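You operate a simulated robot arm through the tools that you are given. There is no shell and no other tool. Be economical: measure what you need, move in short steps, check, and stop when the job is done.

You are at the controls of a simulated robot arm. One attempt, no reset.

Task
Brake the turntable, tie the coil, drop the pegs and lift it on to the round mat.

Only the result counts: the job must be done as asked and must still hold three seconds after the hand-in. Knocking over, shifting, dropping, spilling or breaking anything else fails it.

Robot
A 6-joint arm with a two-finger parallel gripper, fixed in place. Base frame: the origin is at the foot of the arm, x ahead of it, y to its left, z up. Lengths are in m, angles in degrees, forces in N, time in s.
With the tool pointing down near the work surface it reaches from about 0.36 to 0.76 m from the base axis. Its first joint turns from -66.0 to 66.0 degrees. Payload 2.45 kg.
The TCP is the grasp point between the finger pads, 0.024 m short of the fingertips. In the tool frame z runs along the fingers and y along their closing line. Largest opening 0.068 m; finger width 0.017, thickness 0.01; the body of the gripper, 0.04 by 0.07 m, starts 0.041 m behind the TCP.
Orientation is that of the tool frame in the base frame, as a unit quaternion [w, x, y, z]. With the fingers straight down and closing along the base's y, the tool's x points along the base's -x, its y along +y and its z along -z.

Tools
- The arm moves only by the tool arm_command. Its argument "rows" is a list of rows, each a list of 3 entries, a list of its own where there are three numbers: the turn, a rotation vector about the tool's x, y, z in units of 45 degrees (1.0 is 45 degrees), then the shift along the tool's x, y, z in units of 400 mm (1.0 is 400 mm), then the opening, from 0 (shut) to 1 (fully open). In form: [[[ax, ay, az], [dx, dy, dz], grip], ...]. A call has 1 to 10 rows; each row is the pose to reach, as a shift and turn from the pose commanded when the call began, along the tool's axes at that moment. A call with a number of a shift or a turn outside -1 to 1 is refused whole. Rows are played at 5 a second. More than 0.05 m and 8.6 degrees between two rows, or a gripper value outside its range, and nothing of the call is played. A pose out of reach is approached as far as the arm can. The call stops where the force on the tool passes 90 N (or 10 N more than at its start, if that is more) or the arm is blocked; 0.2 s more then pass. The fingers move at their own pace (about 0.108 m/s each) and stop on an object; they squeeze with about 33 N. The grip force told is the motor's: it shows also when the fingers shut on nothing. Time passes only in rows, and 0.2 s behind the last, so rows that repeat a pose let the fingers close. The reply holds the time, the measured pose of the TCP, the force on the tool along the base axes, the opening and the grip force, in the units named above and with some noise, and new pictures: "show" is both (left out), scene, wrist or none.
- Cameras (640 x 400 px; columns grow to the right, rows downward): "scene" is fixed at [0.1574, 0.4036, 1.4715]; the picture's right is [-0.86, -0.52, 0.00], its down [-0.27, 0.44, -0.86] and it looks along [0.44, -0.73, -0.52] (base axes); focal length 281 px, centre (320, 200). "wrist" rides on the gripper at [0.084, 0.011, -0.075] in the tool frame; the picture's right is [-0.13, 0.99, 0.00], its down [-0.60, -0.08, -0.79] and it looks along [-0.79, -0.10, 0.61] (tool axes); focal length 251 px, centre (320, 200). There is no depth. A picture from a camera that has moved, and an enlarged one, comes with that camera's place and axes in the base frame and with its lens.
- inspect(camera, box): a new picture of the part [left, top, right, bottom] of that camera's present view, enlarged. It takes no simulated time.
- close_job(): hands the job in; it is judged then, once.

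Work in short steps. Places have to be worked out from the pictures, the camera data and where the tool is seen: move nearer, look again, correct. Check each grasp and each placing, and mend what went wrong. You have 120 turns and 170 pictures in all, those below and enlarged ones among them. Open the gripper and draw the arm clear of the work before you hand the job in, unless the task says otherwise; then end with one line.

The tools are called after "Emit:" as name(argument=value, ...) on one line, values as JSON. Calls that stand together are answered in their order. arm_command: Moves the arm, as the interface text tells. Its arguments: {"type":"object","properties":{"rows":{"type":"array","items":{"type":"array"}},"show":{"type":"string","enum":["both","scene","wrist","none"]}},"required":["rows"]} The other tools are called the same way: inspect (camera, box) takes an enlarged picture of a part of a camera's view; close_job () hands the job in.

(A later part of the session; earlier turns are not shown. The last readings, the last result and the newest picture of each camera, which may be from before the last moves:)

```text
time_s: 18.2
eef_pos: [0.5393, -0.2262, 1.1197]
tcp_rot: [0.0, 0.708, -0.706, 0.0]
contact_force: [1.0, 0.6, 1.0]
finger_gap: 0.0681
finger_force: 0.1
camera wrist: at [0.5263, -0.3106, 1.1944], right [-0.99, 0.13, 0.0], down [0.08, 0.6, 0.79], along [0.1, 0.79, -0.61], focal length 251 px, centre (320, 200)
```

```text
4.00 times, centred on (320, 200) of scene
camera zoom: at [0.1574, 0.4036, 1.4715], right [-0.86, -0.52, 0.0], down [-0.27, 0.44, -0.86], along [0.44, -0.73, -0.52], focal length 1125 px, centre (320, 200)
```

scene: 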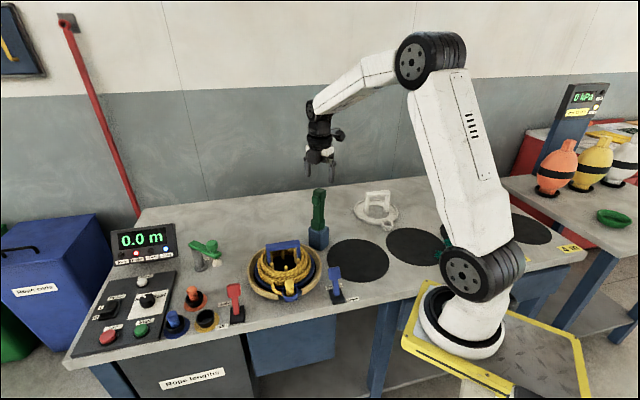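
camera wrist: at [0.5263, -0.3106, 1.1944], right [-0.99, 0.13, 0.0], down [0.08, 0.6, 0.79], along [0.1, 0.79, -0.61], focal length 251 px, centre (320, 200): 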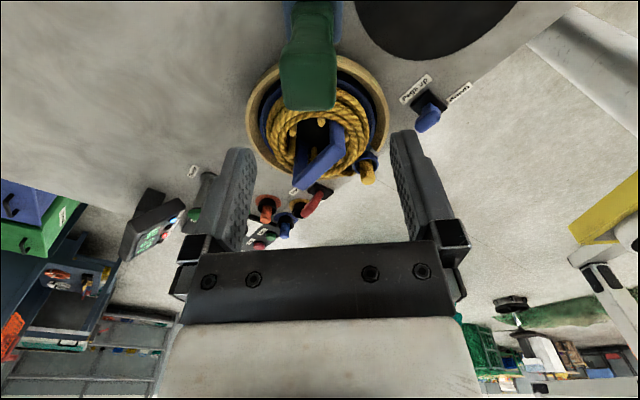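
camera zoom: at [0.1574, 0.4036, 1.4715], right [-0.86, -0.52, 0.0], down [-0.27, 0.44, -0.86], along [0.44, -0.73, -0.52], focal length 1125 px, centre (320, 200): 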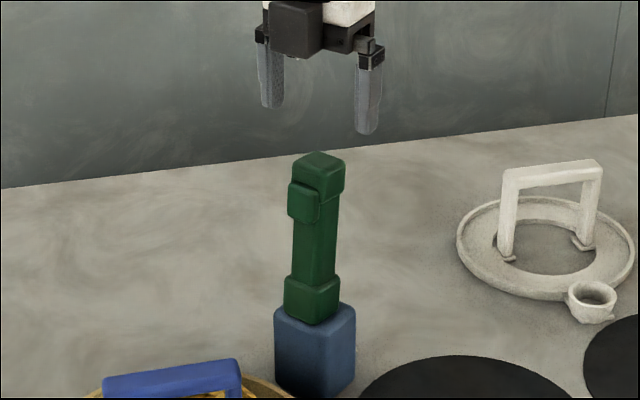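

The gripper is square to the head's x faces, with the head near (0.541, −0.236). I descend to z ≈ 1.023 and close.

Emit:
arm_command(rows=[[[0, 0, 0], [0.0225, -0.004, 0.1], 1], [[0, 0, 0], [0.0225, -0.004, 0.18], 1], [[0, 0, 0], [0.0225, -0.004, 0.242], 1], [[0, 0, 0], [0.0225, -0.004, 0.242], 1]])

Emit:
inspect(camera="scene", box=[280, 150, 360, 250])

Emit:
inspect(camera="wrist", box=[220, 100, 420, 240])

```text
time_s: 19.2
eef_pos: [0.539, -0.2359, 1.0221]
tcp_rot: [0.0, -0.706, 0.708, 0.0]
contact_force: [-0.2, 0.5, 0.0]
finger_gap: 0.0678
finger_force: 0.0
camera wrist: at [0.5265, -0.3207, 1.0973], right [-0.99, 0.13, 0.0], down [0.08, 0.6, 0.79], along [0.1, 0.79, -0.61], focal length 251 px, centre (320, 200)
```

scene: 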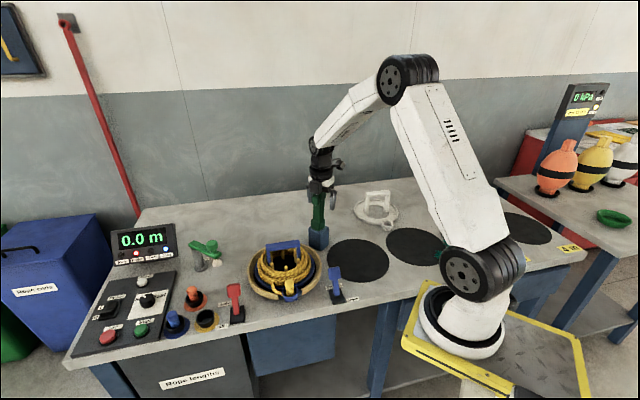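
wrist: 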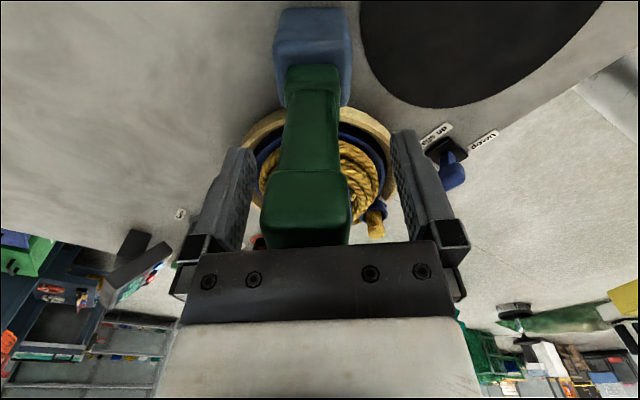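

```text
4.00 times, centred on (320, 200) of scene
camera zoom: at [0.1574, 0.4036, 1.4715], right [-0.86, -0.52, 0.0], down [-0.27, 0.44, -0.86], along [0.44, -0.73, -0.52], focal length 1125 px, centre (320, 200)
```

zoom: 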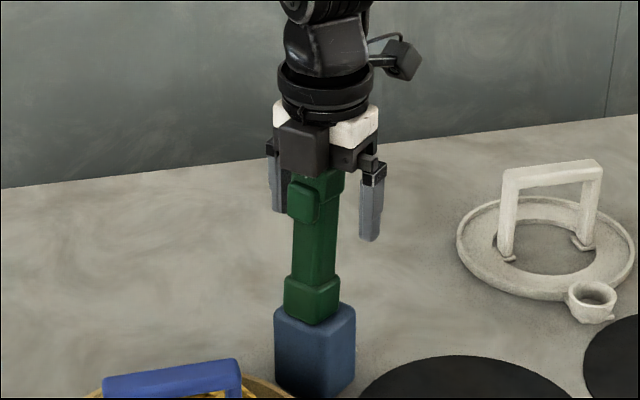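

```text
2.86 times, centred on (320, 170) of wrist
camera zoom: at [0.5265, -0.3207, 1.0973], right [-0.99, 0.13, 0.0], down [0.08, 0.6, 0.79], along [0.1, 0.79, -0.61], focal length 718 px, centre (320, 286)
```

zoom: 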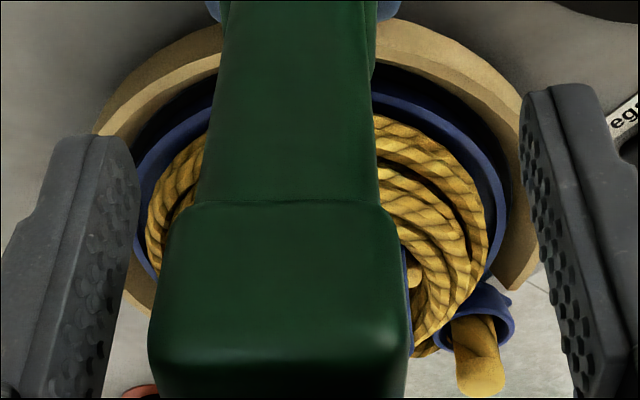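

Emit:
arm_command(rows=[[[0, 0, 0], [0, -0.011, 0], 1], [[0, 0, 0], [0, -0.011, 0], 0.4], [[0, 0, 0], [0, -0.011, 0], 0], [[0, 0, 0], [0, -0.011, 0], 0], [[0, 0, 0], [0, -0.011, 0], 0]], show="none")

```text
time_s: 20.4
eef_pos: [0.5429, -0.2364, 1.0234]
tcp_rot: [0.002, -0.707, 0.707, 0.0]
contact_force: [2.7, 1.6, -3.7]
finger_gap: 0.0315
finger_force: 44.9
```

The grip on the head is balanced, with a 31.5 mm gap and little side force. I lift slowly.

Emit:
arm_command(rows=[[[0, 0, 0], [0, 0, -0.01], 0], [[0, 0, 0], [0, 0, -0.02], 0], [[0, 0, 0], [0, 0, -0.03], 0], [[0, 0, 0], [0, 0, -0.05], 0]])

Emit:
inspect(camera="scene", box=[280, 150, 360, 250])

```text
time_s: 21.4
eef_pos: [0.5437, -0.2348, 1.0404]
tcp_rot: [0.001, 0.707, -0.707, -0.005]
contact_force: [11.5, 2.4, -39.3]
finger_gap: 0.0319
finger_force: 44.6
camera wrist: at [0.5325, -0.3193, 1.1142], right [-0.99, 0.13, 0.01], down [0.08, 0.6, 0.79], along [0.1, 0.79, -0.61], focal length 251 px, centre (320, 200)
```

scene: 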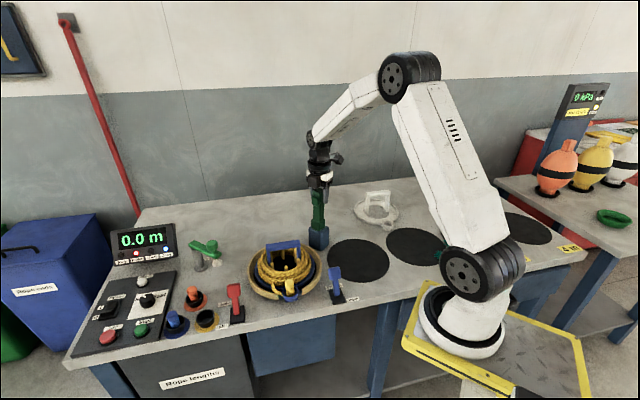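
wrist: 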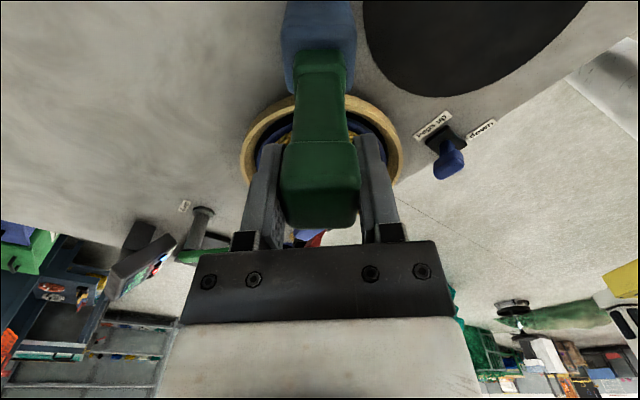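

```text
4.00 times, centred on (320, 200) of scene
camera zoom: at [0.1585, 0.4033, 1.4714], right [-0.86, -0.52, 0.0], down [-0.27, 0.44, -0.86], along [0.44, -0.73, -0.52], focal length 1125 px, centre (320, 200)
```

zoom: 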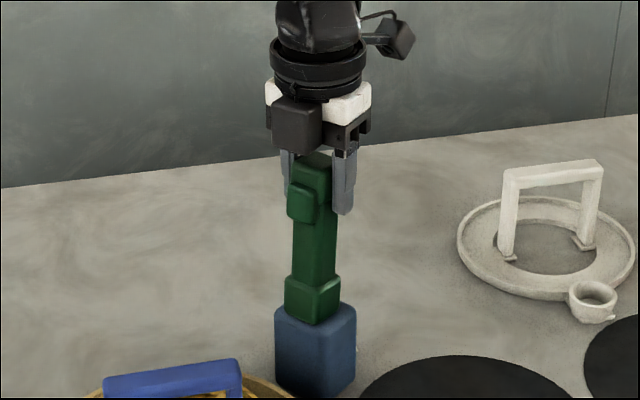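

A 39 N pull doesn't lift it, so this may be a fixed lever rather than a loose tool. I let the vertical load off and test whether it swings toward the coil (+y).

Emit:
arm_command(rows=[[[0, 0, 0], [0, 0, 0.02], 0], [[0, 0, 0], [-0.005, 0, 0.02], 0], [[0, 0, 0], [-0.01, 0, 0.02], 0], [[0, 0, 0], [-0.015, 0, 0.02], 0]], show="none")

```text
time_s: 22.4
eef_pos: [0.5429, -0.2301, 1.0374]
tcp_rot: [-0.001, -0.707, 0.708, -0.004]
contact_force: [-21.3, -7.8, 32.7]
finger_gap: 0.032
finger_force: 44.8
```

Emit:
arm_command(rows=[[[0, 0, 0], [-0.01, 0, -0.004], 0], [[0, 0, 0], [-0.02, 0, -0.004], 0], [[0, 0, 0], [-0.03, 0, -0.004], 0]])

Emit:
inspect(camera="scene", box=[280, 150, 360, 250])

```text
time_s: 23.2
eef_pos: [0.5453, -0.2182, 1.0336]
tcp_rot: [-0.001, 0.707, -0.707, 0.001]
contact_force: [13.7, -17.8, -10.0]
finger_gap: 0.0319
finger_force: 45.3
camera wrist: at [0.5336, -0.3016, 1.1101], right [-0.99, 0.13, 0.0], down [0.08, 0.6, 0.79], along [0.1, 0.79, -0.61], focal length 251 px, centre (320, 200)
```

scene: 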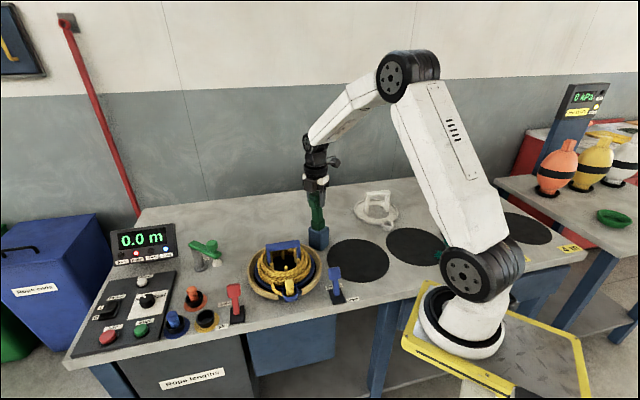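
wrist: 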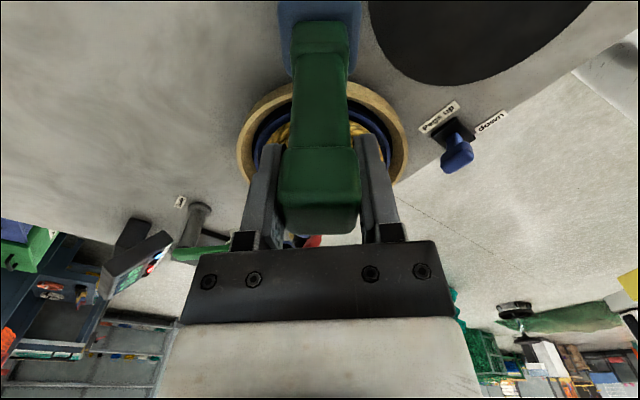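

```text
4.00 times, centred on (320, 200) of scene
camera zoom: at [0.1581, 0.403, 1.4716], right [-0.86, -0.52, 0.0], down [-0.27, 0.44, -0.86], along [0.44, -0.73, -0.52], focal length 1125 px, centre (320, 200)
```

zoom: 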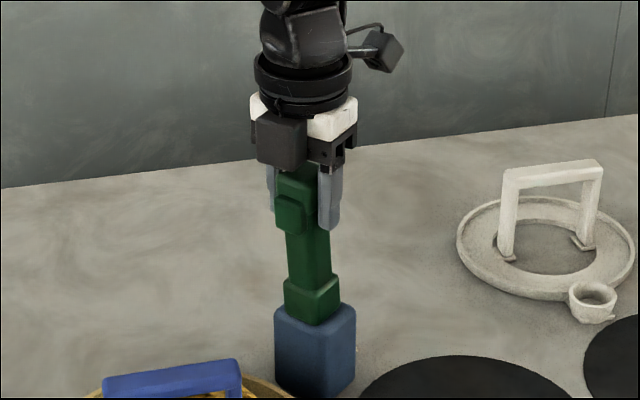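

The green "Tie" handle does swing toward the coil, so it is a lever. I keep hold of its sides and follow its arc further over.

Emit:
arm_command(rows=[[[0, 0, 0], [-0.02, 0, 0.006], 0], [[0, 0, 0], [-0.0425, 0, 0.015], 0], [[0, 0, 0], [-0.07, 0, 0.025], 0], [[0, 0, 0], [-0.0975, 0, 0.036], 0], [[0, 0, 0], [-0.122, 0, 0.05], 0], [[0, 0, 0], [-0.1475, 0, 0.065], 0]])

Emit:
inspect(camera="scene", box=[240, 170, 350, 310])

```text
time_s: 24.6
eef_pos: [0.5514, -0.1601, 1.0151]
tcp_rot: [-0.006, 0.708, -0.706, 0.009]
contact_force: [36.5, -14.1, 5.6]
finger_gap: 0.0322
finger_force: 44.9
camera wrist: at [0.5377, -0.2439, 1.0896], right [-0.99, 0.13, -0.02], down [0.06, 0.61, 0.79], along [0.11, 0.78, -0.61], focal length 251 px, centre (320, 200)
```

scene: 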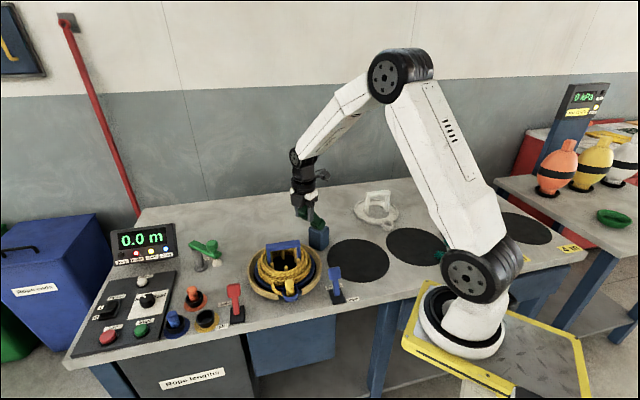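
wrist: 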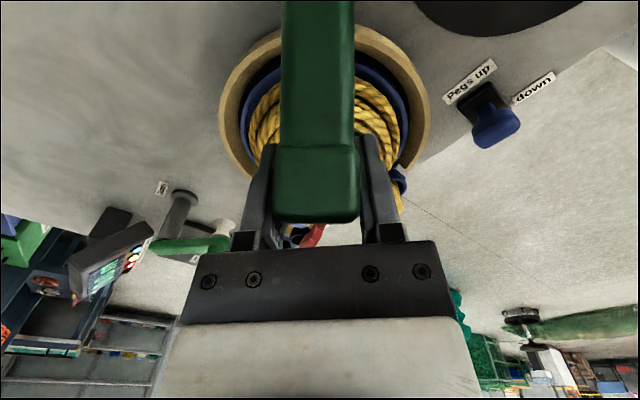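

```text
2.86 times, centred on (295, 240) of scene
camera zoom: at [0.1585, 0.4032, 1.4714], right [-0.86, -0.52, 0.0], down [-0.27, 0.44, -0.86], along [0.44, -0.73, -0.52], focal length 804 px, centre (391, 86)
```

zoom: 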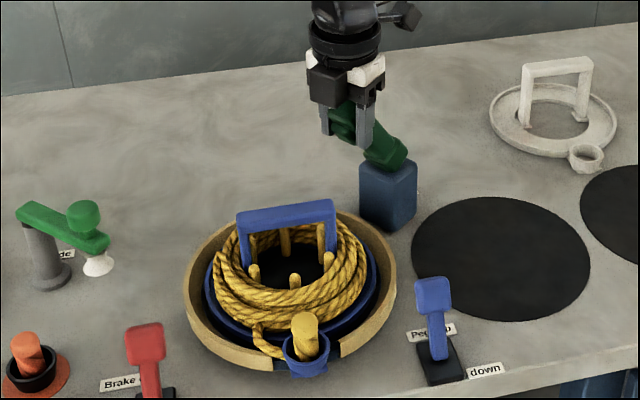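

Emit:
inspect(camera="scene", box=[100, 215, 190, 275])

```text
6.67 times, centred on (145, 245) of scene
camera zoom: at [0.1585, 0.4032, 1.4714], right [-0.86, -0.52, 0.0], down [-0.27, 0.44, -0.86], along [0.44, -0.73, -0.52], focal length 1875 px, centre (1487, -100)
```

zoom: 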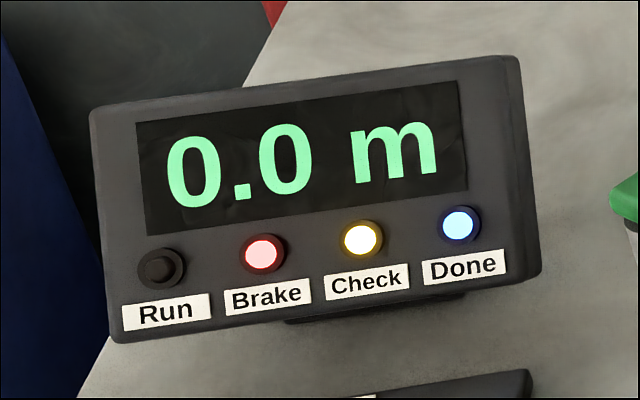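

The Check lamp lit while the lever is part way over, and the side force shows its swing plane leans a little toward +x. I follow that plane further.

Emit:
arm_command(rows=[[[0, 0, 0], [0, -0.02, 0], 0], [[0, 0, 0], [-0.015, -0.03, 0.013], 0], [[0, 0, 0], [-0.029, -0.035, 0.026], 0], [[0, 0, 0], [-0.045, -0.037, 0.042], 0], [[0, 0, 0], [-0.061, -0.04, 0.06], 0]])

Emit:
inspect(camera="scene", box=[240, 170, 350, 310])

Emit:
inspect(camera="scene", box=[100, 215, 190, 275])

```text
time_s: 25.8
eef_pos: [0.5543, -0.1345, 0.9848]
tcp_rot: [0.005, 0.708, -0.707, -0.008]
contact_force: [-41.7, -10.3, 3.8]
finger_gap: 0.032
finger_force: 45.0
camera wrist: at [0.5434, -0.2185, 1.0586], right [-0.99, 0.13, 0.02], down [0.09, 0.6, 0.79], along [0.09, 0.79, -0.61], focal length 251 px, centre (320, 200)
```

scene: 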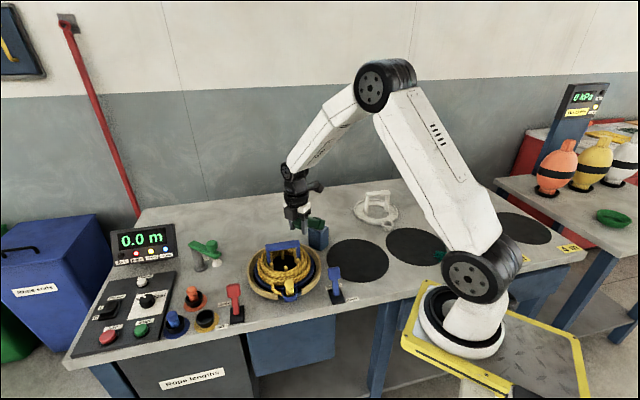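
wrist: 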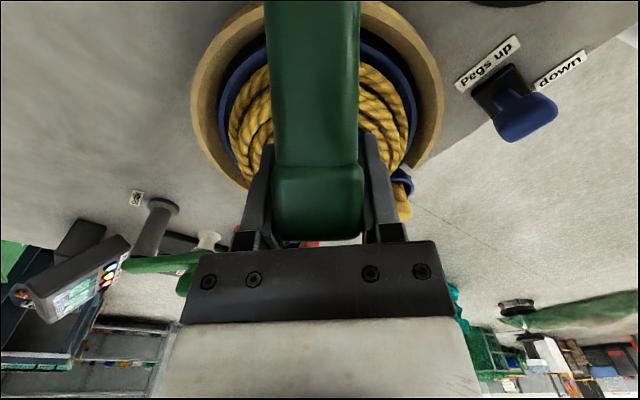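

```text
2.86 times, centred on (295, 240) of scene
camera zoom: at [0.1561, 0.4033, 1.4717], right [-0.86, -0.52, 0.0], down [-0.27, 0.44, -0.86], along [0.44, -0.73, -0.52], focal length 804 px, centre (391, 86)
```

zoom: 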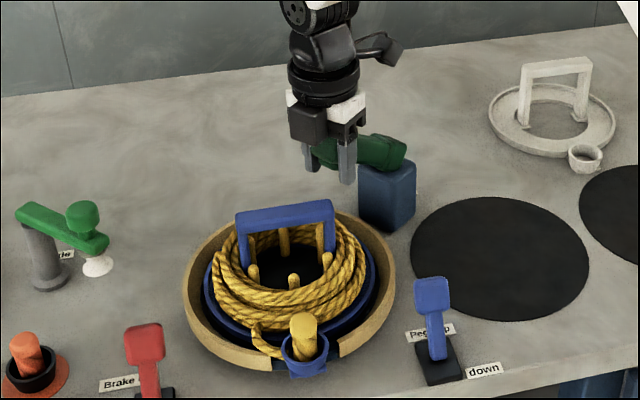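

```text
6.67 times, centred on (145, 245) of scene
camera zoom: at [0.1561, 0.4033, 1.4717], right [-0.86, -0.52, 0.0], down [-0.27, 0.44, -0.86], along [0.44, -0.73, -0.52], focal length 1875 px, centre (1487, -100)
```

zoom: 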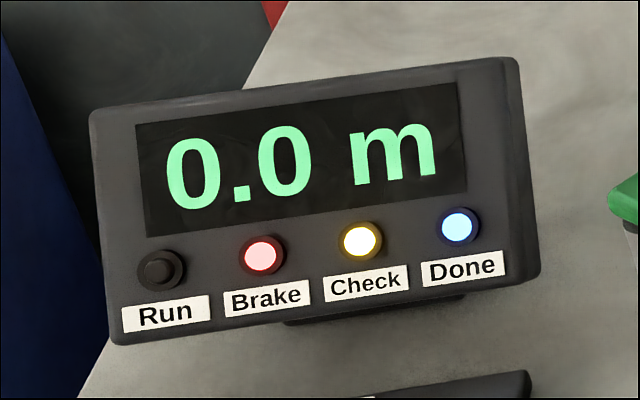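

The side force now has the opposite sign, so the neutral x is about 0.553. I go a few degrees further, minding the blue bobbin handle, whose near end is at about (0.528, −0.099, 0.955).

Emit:
arm_command(rows=[[[0, 0, 0], [0, 0.014, 0], 0], [[0, 0, 0], [-0.015, 0.014, 0.016], 0], [[0, 0, 0], [-0.0275, 0.014, 0.0325], 0], [[0, 0, 0], [-0.0275, 0.014, 0.0325], 0]])

Emit:
inspect(camera="scene", box=[240, 170, 350, 310])

```text
time_s: 26.8
eef_pos: [0.5539, -0.1245, 0.9732]
tcp_rot: [0.001, -0.707, 0.707, -0.002]
contact_force: [-7.9, -19.9, -1.0]
finger_gap: 0.0317
finger_force: 45.3
camera wrist: at [0.5429, -0.2081, 1.0487], right [-0.99, 0.13, 0.0], down [0.08, 0.61, 0.79], along [0.1, 0.79, -0.61], focal length 251 px, centre (320, 200)
```

scene: 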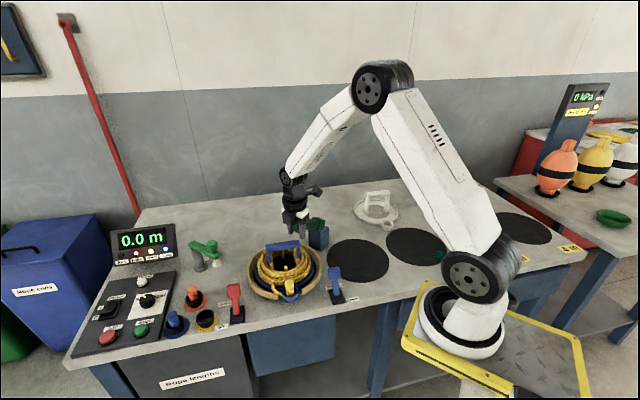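
wrist: 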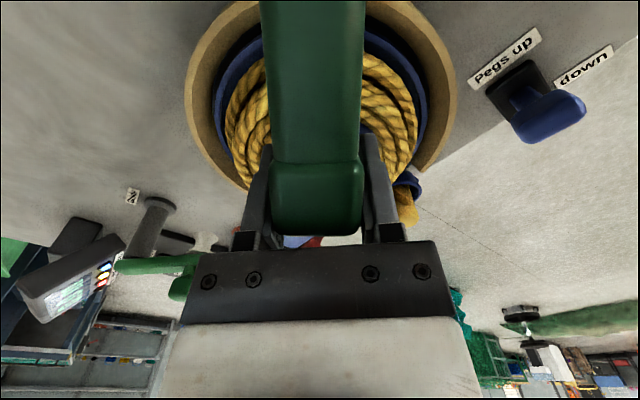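

```text
2.86 times, centred on (295, 240) of scene
camera zoom: at [0.1572, 0.403, 1.4717], right [-0.86, -0.52, 0.0], down [-0.27, 0.44, -0.86], along [0.44, -0.73, -0.52], focal length 804 px, centre (391, 86)
```

zoom: 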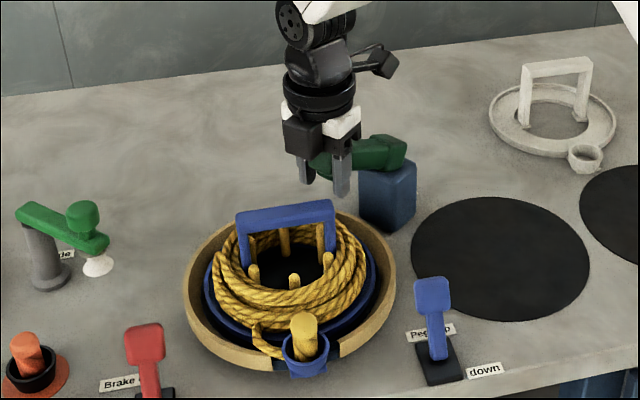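

The reaction is rising to 20 N. I open the fingers to see whether the lever stays over and whether a tie appeared.

Emit:
arm_command(rows=[[[0, 0, 0], [0, 0, 0], 1], [[0, 0, 0], [0, 0, -0.01], 1], [[0, 0, 0], [0, 0, -0.1], 1], [[0, 0, 0], [0, 0, -0.2], 1], [[0, 0, 0], [0.05, 0, -0.3], 1]])

Emit:
inspect(camera="scene", box=[240, 170, 350, 310])

Emit:
inspect(camera="scene", box=[100, 215, 190, 275])

```text
time_s: 28.0
eef_pos: [0.553, -0.1456, 1.0941]
tcp_rot: [-0.001, -0.707, 0.708, 0.0]
contact_force: [0.5, 0.1, 0.2]
finger_gap: 0.068
finger_force: 0.0
camera wrist: at [0.5418, -0.2294, 1.1692], right [-0.99, 0.13, 0.0], down [0.08, 0.6, 0.79], along [0.1, 0.79, -0.61], focal length 251 px, centre (320, 200)
```

scene: 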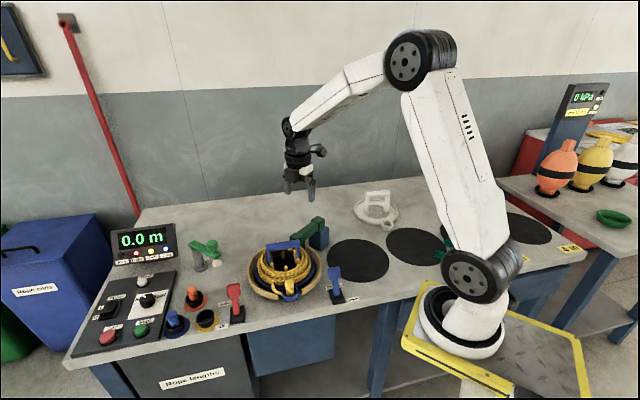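
wrist: 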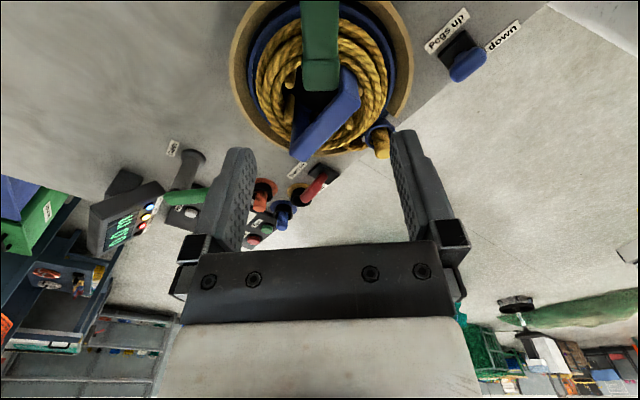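

```text
2.86 times, centred on (295, 240) of scene
camera zoom: at [0.1574, 0.4036, 1.4715], right [-0.86, -0.52, 0.0], down [-0.27, 0.44, -0.86], along [0.44, -0.73, -0.52], focal length 804 px, centre (391, 86)
```

zoom: 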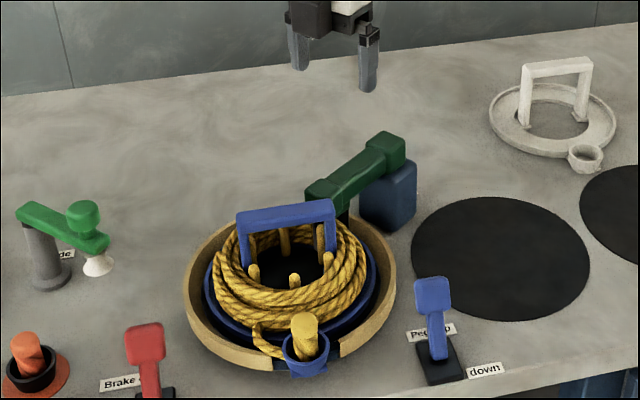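

```text
6.67 times, centred on (145, 245) of scene
camera zoom: at [0.1574, 0.4036, 1.4715], right [-0.86, -0.52, 0.0], down [-0.27, 0.44, -0.86], along [0.44, -0.73, -0.52], focal length 1875 px, centre (1487, -100)
```

zoom: 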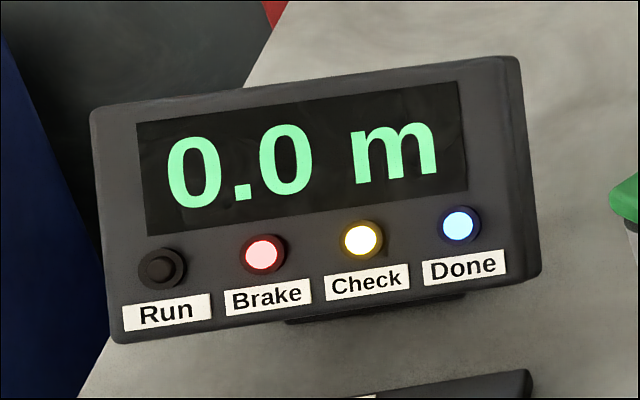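

The arm stays swung over the coil, with its nose pointing down at the rope. I look closer to see whether it is fully down.

Emit:
inspect(camera="wrist", box=[220, 0, 460, 170])

Emit:
inspect(camera="scene", box=[265, 205, 345, 270])

```text
2.35 times, centred on (340, 85) of wrist
camera zoom: at [0.5418, -0.2294, 1.1692], right [-0.99, 0.13, 0.0], down [0.08, 0.6, 0.79], along [0.1, 0.79, -0.61], focal length 592 px, centre (273, 471)
```

zoom: 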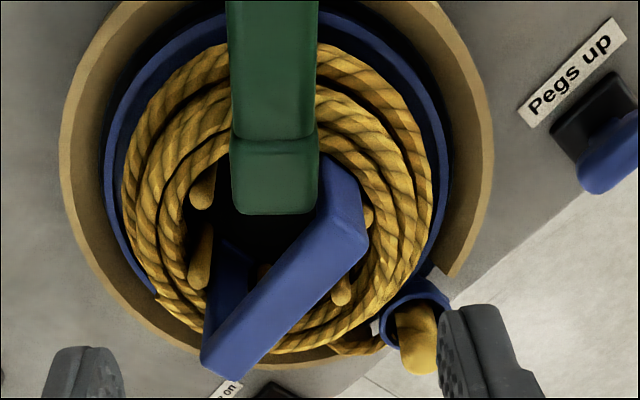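

```text
6.15 times, centred on (305, 238) of scene
camera zoom: at [0.1574, 0.4036, 1.4715], right [-0.86, -0.52, 0.0], down [-0.27, 0.44, -0.86], along [0.44, -0.73, -0.52], focal length 1731 px, centre (412, -31)
```

zoom: 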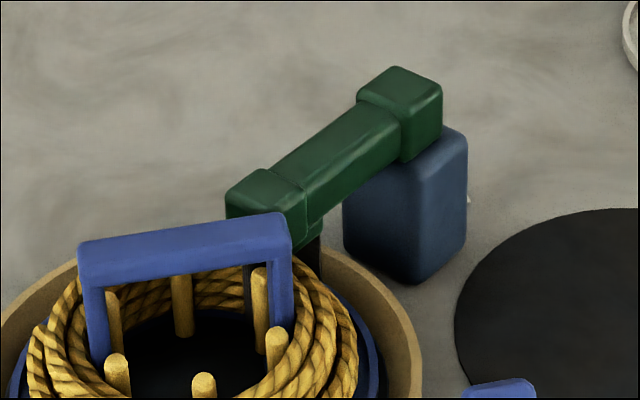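

There seem to be dark parts around the rope under the head. Before returning the arm, I press lightly on it with shut fingers to be sure it is fully down.

Emit:
arm_command(rows=[[[0, 0, 0], [-0.065, -0.0075, 0], 0], [[0, 0, 0], [-0.065, -0.0075, 0.1], 0], [[0, 0, 0], [-0.065, -0.0075, 0.2], 0], [[0, 0, 0], [-0.065, -0.0075, 0.2725], 0], [[0, 0, 0], [-0.065, -0.0075, 0.29], 0], [[0, 0, 0], [-0.065, -0.0075, 0.3], 0]])

Emit:
inspect(camera="scene", box=[265, 205, 345, 270])

```text
time_s: 29.4
eef_pos: [0.5578, -0.1169, 0.9756]
tcp_rot: [0.0, 0.708, -0.706, 0.0]
contact_force: [-4.4, 4.4, 10.3]
finger_gap: 0.0
finger_force: 23.4
camera wrist: at [0.546, -0.2018, 1.0504], right [-0.99, 0.13, 0.0], down [0.08, 0.6, 0.79], along [0.1, 0.79, -0.61], focal length 251 px, centre (320, 200)
```

scene: 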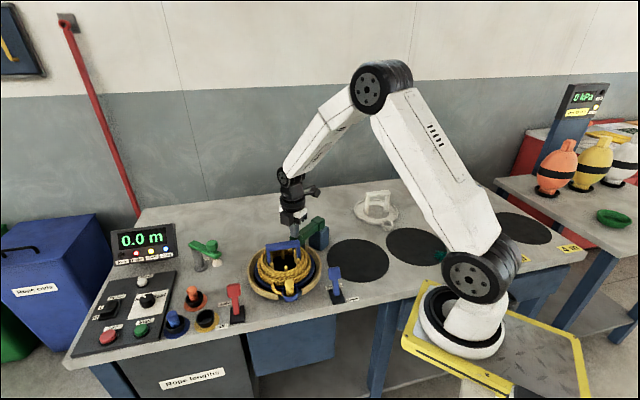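
wrist: 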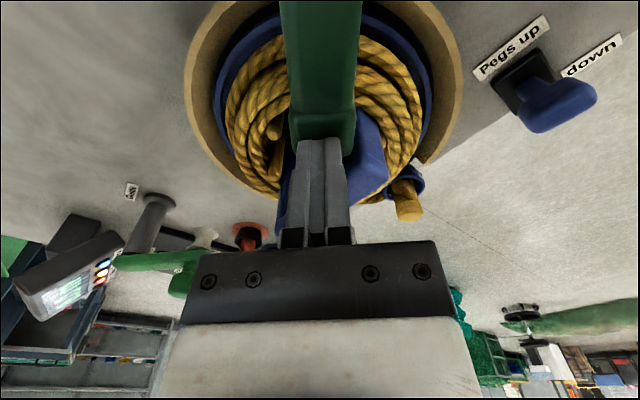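

```text
6.15 times, centred on (305, 238) of scene
camera zoom: at [0.1571, 0.4037, 1.4714], right [-0.86, -0.52, 0.0], down [-0.27, 0.44, -0.86], along [0.44, -0.73, -0.52], focal length 1731 px, centre (412, -31)
```

zoom: 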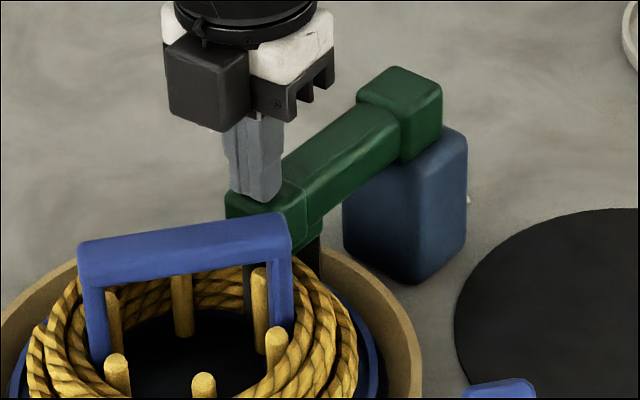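

The tip touches the arm at about z 0.95 with 10 N. I press a little more and watch whether it yields.

Emit:
arm_command(rows=[[[0, 0, 0], [0, 0, 0.01], 0], [[0, 0, 0], [0, 0, 0.02], 0], [[0, 0, 0], [0, 0, 0.03], 0]], show="none")

Emit:
inspect(camera="scene", box=[265, 205, 345, 270])

Emit:
inspect(camera="scene", box=[100, 215, 190, 275])

```text
time_s: 30.1
eef_pos: [0.5595, -0.1185, 0.9754]
tcp_rot: [0.002, -0.707, 0.707, -0.004]
contact_force: [-15.2, 2.9, 34.9]
finger_gap: 0.0
finger_force: 23.6
stopped in row 3: the force on the tool passed its limit (the readings are from after the stop); the commanded pose is now the measured one
```

```text
6.15 times, centred on (305, 238) of scene
camera zoom: at [0.1563, 0.4038, 1.4715], right [-0.86, -0.52, 0.0], down [-0.27, 0.44, -0.86], along [0.44, -0.73, -0.52], focal length 1731 px, centre (412, -31)
```

zoom: 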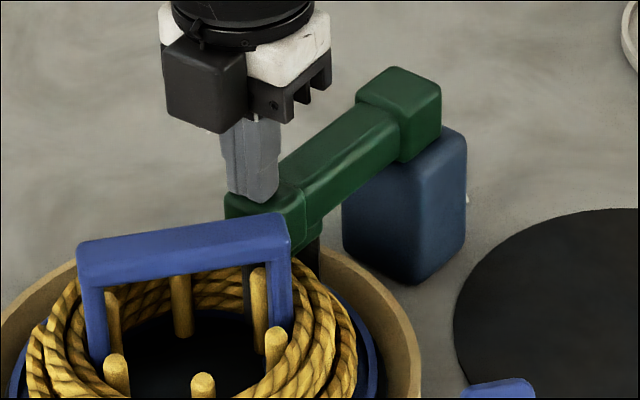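

```text
6.67 times, centred on (145, 245) of scene
camera zoom: at [0.1563, 0.4038, 1.4715], right [-0.86, -0.52, 0.0], down [-0.27, 0.44, -0.86], along [0.44, -0.73, -0.52], focal length 1875 px, centre (1487, -100)
```

zoom: 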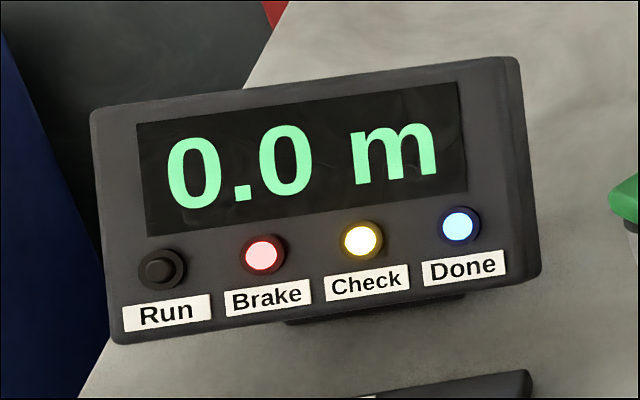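

The arm is on its stop, so the tying stroke is complete. Now I rise, open, and take the arm by its sides near the head to swing it back upright, clear of the coil.

Emit:
arm_command(rows=[[[0, 0, 0], [0, 0, -0.08], 0], [[0, 0, 0], [0, 0, -0.175], 0.5], [[0, 0, 0], [0.031, 0.015, -0.175], 1], [[0, 0, 0], [0.031, 0.015, -0.175], 1], [[0, 0, 0], [0.031, 0.015, -0.08], 1], [[0, 0, 0], [0.031, 0.015, 0], 1], [[0, 0, 0], [0.031, 0.015, 0.06], 1]])

Emit:
inspect(camera="scene", box=[265, 205, 345, 270])

```text
time_s: 31.7
eef_pos: [0.5549, -0.1323, 0.9459]
tcp_rot: [0.002, -0.707, 0.708, -0.003]
contact_force: [1.0, 0.5, -0.7]
finger_gap: 0.068
finger_force: 0.1
camera wrist: at [0.5434, -0.2166, 1.0201], right [-0.99, 0.13, -0.01], down [0.07, 0.61, 0.79], along [0.11, 0.79, -0.61], focal length 251 px, centre (320, 200)
```

scene: 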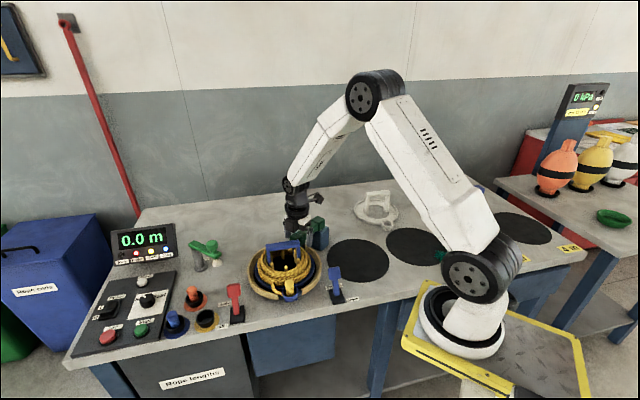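
wrist: 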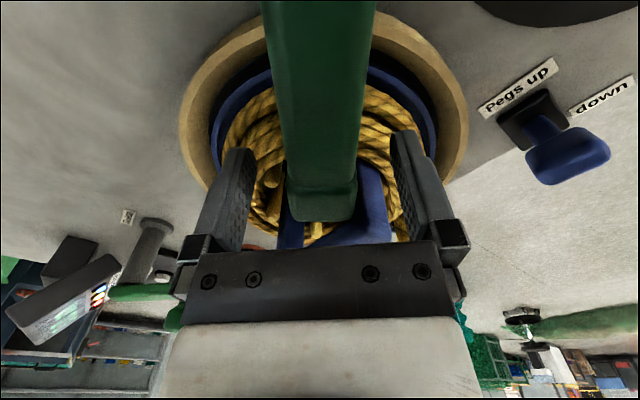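

```text
6.15 times, centred on (305, 238) of scene
camera zoom: at [0.1574, 0.4036, 1.4715], right [-0.86, -0.52, 0.0], down [-0.27, 0.44, -0.86], along [0.44, -0.73, -0.52], focal length 1731 px, centre (412, -31)
```

zoom: 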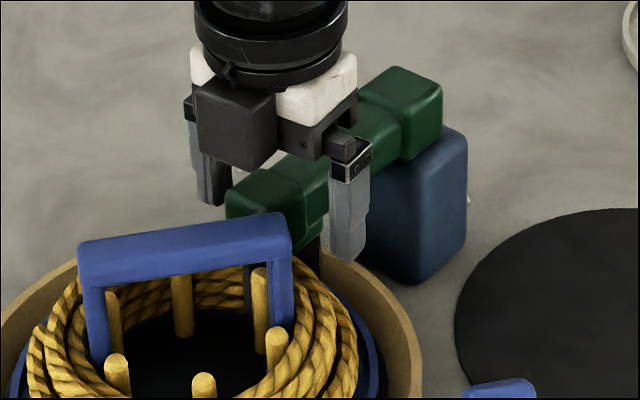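

Emit:
arm_command(rows=[[[0, 0, 0], [0, 0, 0], 0.3], [[0, 0, 0], [0, 0, 0], 0], [[0, 0, 0], [0, 0, 0], 0], [[0, 0, 0], [0.008, 0.001, -0.03], 0], [[0, 0, 0], [0.02, 0.003, -0.06], 0], [[0, 0, 0], [0.038, 0.005, -0.09], 0], [[0, 0, 0], [0.0575, 0.008, -0.1175], 0], [[0, 0, 0], [0.08, 0.01, -0.14], 0], [[0, 0, 0], [0.1075, 0.012, -0.165], 0]])

Emit:
inspect(camera="scene", box=[240, 170, 350, 310])

```text
time_s: 33.7
eef_pos: [0.5505, -0.1728, 1.0148]
tcp_rot: [-0.004, 0.708, -0.707, 0.004]
contact_force: [28.2, 12.8, -2.6]
finger_gap: 0.0324
finger_force: 45.0
camera wrist: at [0.5379, -0.2568, 1.0898], right [-0.99, 0.13, -0.01], down [0.07, 0.61, 0.79], along [0.11, 0.79, -0.61], focal length 251 px, centre (320, 200)
```

scene: 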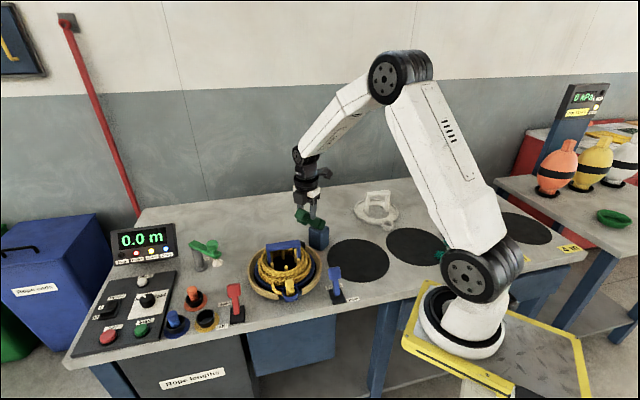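
wrist: 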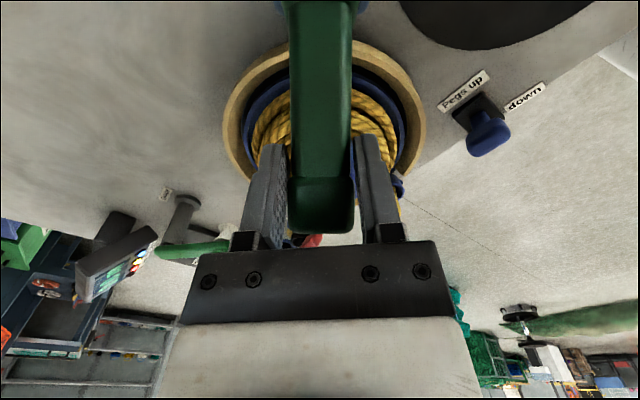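

```text
2.86 times, centred on (295, 240) of scene
camera zoom: at [0.1583, 0.4039, 1.4713], right [-0.86, -0.52, 0.0], down [-0.27, 0.44, -0.86], along [0.44, -0.73, -0.52], focal length 804 px, centre (391, 86)
```

zoom: 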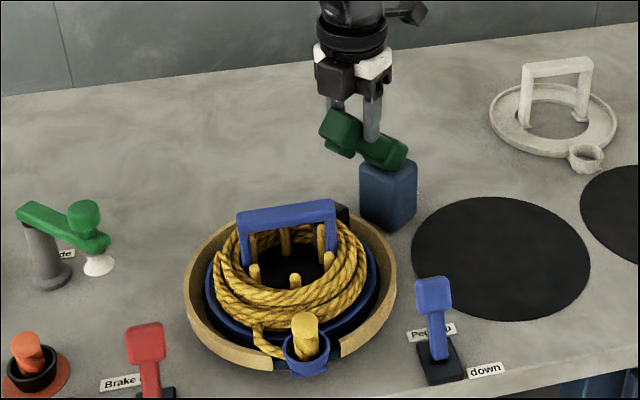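

A dark tie now sits on the coil and the arm is rising. I carry on along the arc to upright.

Emit:
arm_command(rows=[[[0, 0, 0], [0.03, -0.005, -0.018], 0], [[0, 0, 0], [0.0625, -0.003, -0.0315], 0], [[0, 0, 0], [0.095, 0.0, -0.04], 0], [[0, 0, 0], [0.13, 0.005, -0.0465], 0], [[0, 0, 0], [0.16, 0.01, -0.0465], 0], [[0, 0, 0], [0.185, 0.01, -0.045], 0]])

Emit:
inspect(camera="scene", box=[240, 170, 350, 310])

```text
time_s: 35.1
eef_pos: [0.5459, -0.2465, 1.0316]
tcp_rot: [-0.001, 0.707, -0.707, 0.003]
contact_force: [0.3, 0.0, -0.8]
finger_gap: 0.0
finger_force: 23.0
camera wrist: at [0.5341, -0.3316, 1.1067], right [-0.99, 0.13, -0.01], down [0.07, 0.61, 0.79], along [0.11, 0.79, -0.61], focal length 251 px, centre (320, 200)
```

scene: 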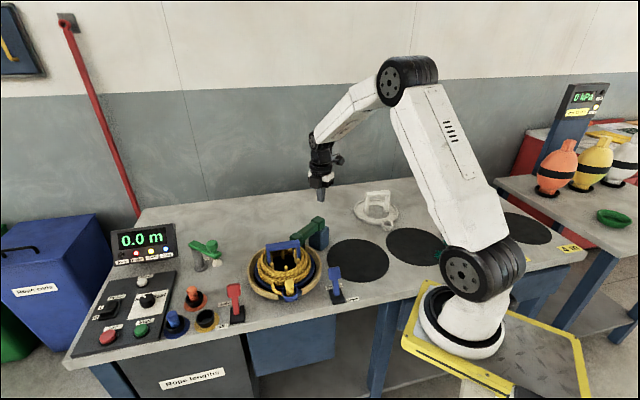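
wrist: 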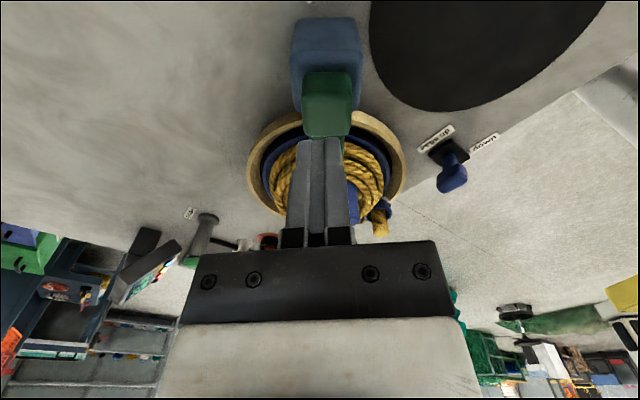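

```text
2.86 times, centred on (295, 240) of scene
camera zoom: at [0.1574, 0.4036, 1.4715], right [-0.86, -0.52, 0.0], down [-0.27, 0.44, -0.86], along [0.44, -0.73, -0.52], focal length 804 px, centre (391, 86)
```

zoom: 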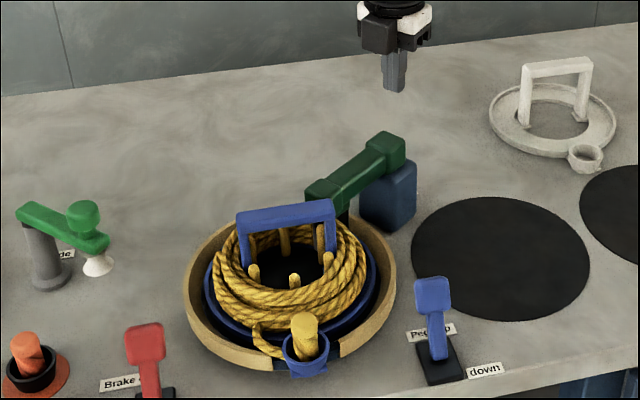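

The pads slipped off and the arm dropped back onto the coil. I re-grip further out on the head and follow the arc with a corrected pivot at (y −0.236, z 0.93).

Emit:
arm_command(rows=[[[0, 0, 0], [-0.08, -0.01, 0], 1], [[0, 0, 0], [-0.16, -0.02, 0], 1], [[0, 0, 0], [-0.24, -0.0227, 0], 1], [[0, 0, 0], [-0.299, -0.0227, 0], 1], [[0, 0, 0], [-0.299, -0.0227, 0.1], 1], [[0, 0, 0], [-0.299, -0.0227, 0.18], 1], [[0, 0, 0], [-0.299, -0.0227, 0.229], 1], [[0, 0, 0], [-0.299, -0.0227, 0.229], 0.3], [[0, 0, 0], [-0.299, -0.0227, 0.229], 0], [[0, 0, 0], [-0.299, -0.0227, 0.229], 0]], show="wrist")

Emit:
inspect(camera="scene", box=[265, 205, 345, 270])

```text
time_s: 37.3
eef_pos: [0.5541, -0.1298, 0.9396]
tcp_rot: [0.003, -0.706, 0.708, -0.004]
contact_force: [9.8, 0.7, -3.5]
finger_gap: 0.0332
finger_force: 45.3
camera wrist: at [0.5426, -0.213, 1.0146], right [-0.99, 0.13, -0.01], down [0.07, 0.61, 0.79], along [0.11, 0.79, -0.61], focal length 251 px, centre (320, 200)
```

wrist: 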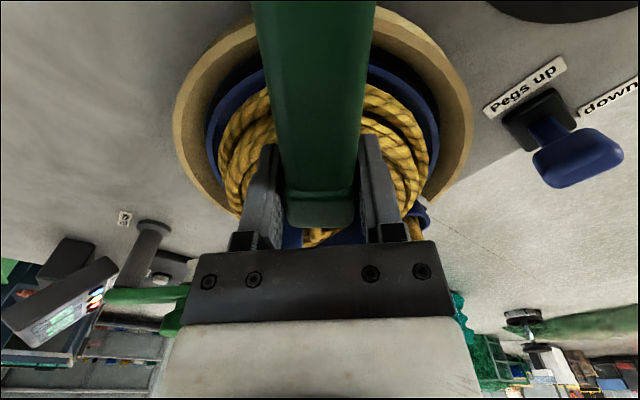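

```text
6.15 times, centred on (305, 238) of scene
camera zoom: at [0.1578, 0.4036, 1.4714], right [-0.86, -0.52, 0.0], down [-0.27, 0.44, -0.86], along [0.44, -0.73, -0.52], focal length 1731 px, centre (412, -31)
```

zoom: 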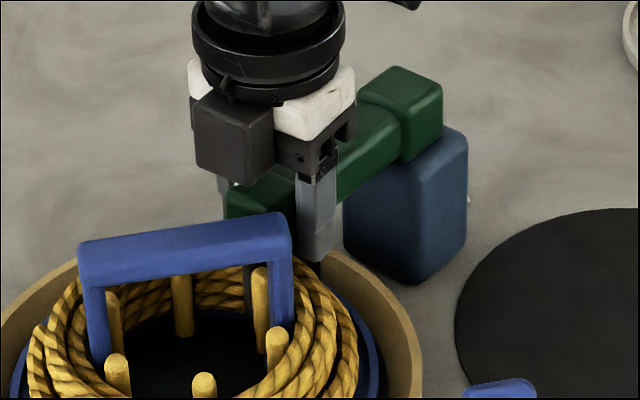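

Emit:
arm_command(rows=[[[0, 0, 0], [0.005, 0, -0.0325], 0], [[0, 0, 0], [0.015, 0, -0.069], 0], [[0, 0, 0], [0.03, 0, -0.1], 0], [[0, 0, 0], [0.048, 0, -0.132], 0], [[0, 0, 0], [0.07, 0, -0.1575], 0], [[0, 0, 0], [0.0965, 0.003, -0.185], 0], [[0, 0, 0], [0.1225, 0.005, -0.205], 0], [[0, 0, 0], [0.157, 0.008, -0.223], 0]])

Emit:
inspect(camera="scene", box=[280, 150, 360, 250])

```text
time_s: 39.1
eef_pos: [0.5503, -0.1901, 1.0287]
tcp_rot: [0.001, -0.707, 0.707, -0.002]
contact_force: [14.0, 9.8, -6.0]
finger_gap: 0.0321
finger_force: 45.1
camera wrist: at [0.5368, -0.2739, 1.1042], right [-0.99, 0.13, -0.01], down [0.07, 0.61, 0.79], along [0.11, 0.79, -0.61], focal length 251 px, centre (320, 200)
```

scene: 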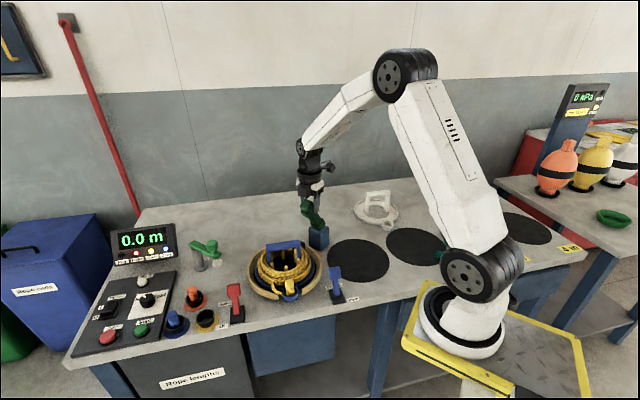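
wrist: 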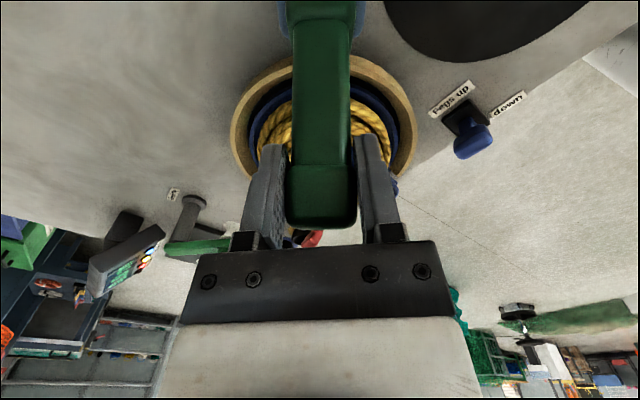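

```text
4.00 times, centred on (320, 200) of scene
camera zoom: at [0.158, 0.4038, 1.4713], right [-0.86, -0.52, 0.0], down [-0.27, 0.44, -0.86], along [0.44, -0.73, -0.52], focal length 1125 px, centre (320, 200)
```

zoom: 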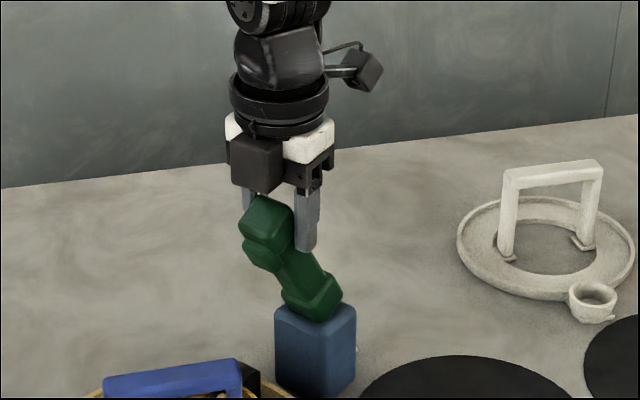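

The arm is at about 61° and the pads still hold the head. I continue in smaller steps.

Emit:
arm_command(rows=[[[0, 0, 0], [0.015, 0, -0.004], 0], [[0, 0, 0], [0.03, 0.002, -0.009], 0], [[0, 0, 0], [0.045, 0.003, -0.012], 0], [[0, 0, 0], [0.06, 0.004, -0.015], 0]])

Emit:
inspect(camera="scene", box=[280, 150, 360, 250])

```text
time_s: 40.1
eef_pos: [0.5461, -0.2129, 1.0351]
tcp_rot: [0.001, -0.707, 0.707, -0.001]
contact_force: [-8.1, 18.1, 11.8]
finger_gap: 0.0314
finger_force: 44.1
camera wrist: at [0.5351, -0.2971, 1.1097], right [-0.99, 0.13, 0.0], down [0.08, 0.6, 0.79], along [0.1, 0.79, -0.61], focal length 251 px, centre (320, 200)
```

scene: 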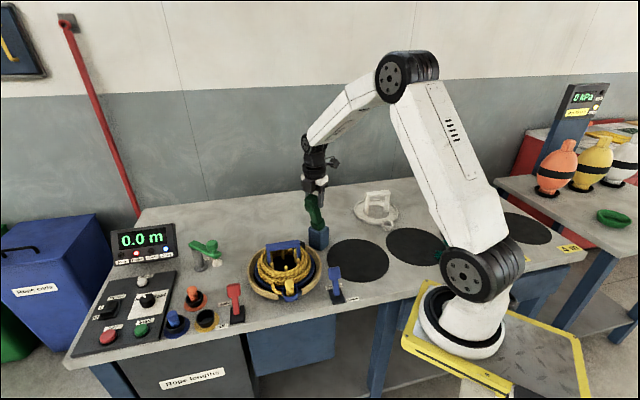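
wrist: 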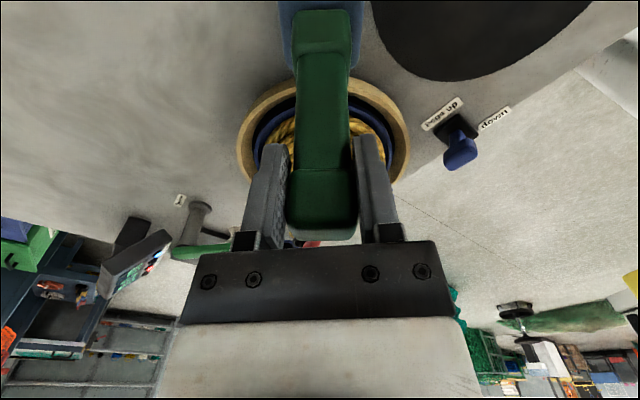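

```text
4.00 times, centred on (320, 200) of scene
camera zoom: at [0.157, 0.4042, 1.4713], right [-0.86, -0.52, 0.0], down [-0.27, 0.44, -0.86], along [0.44, -0.73, -0.52], focal length 1125 px, centre (320, 200)
```

zoom: 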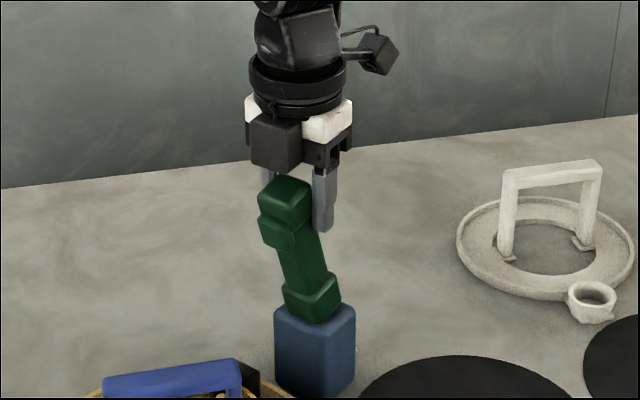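

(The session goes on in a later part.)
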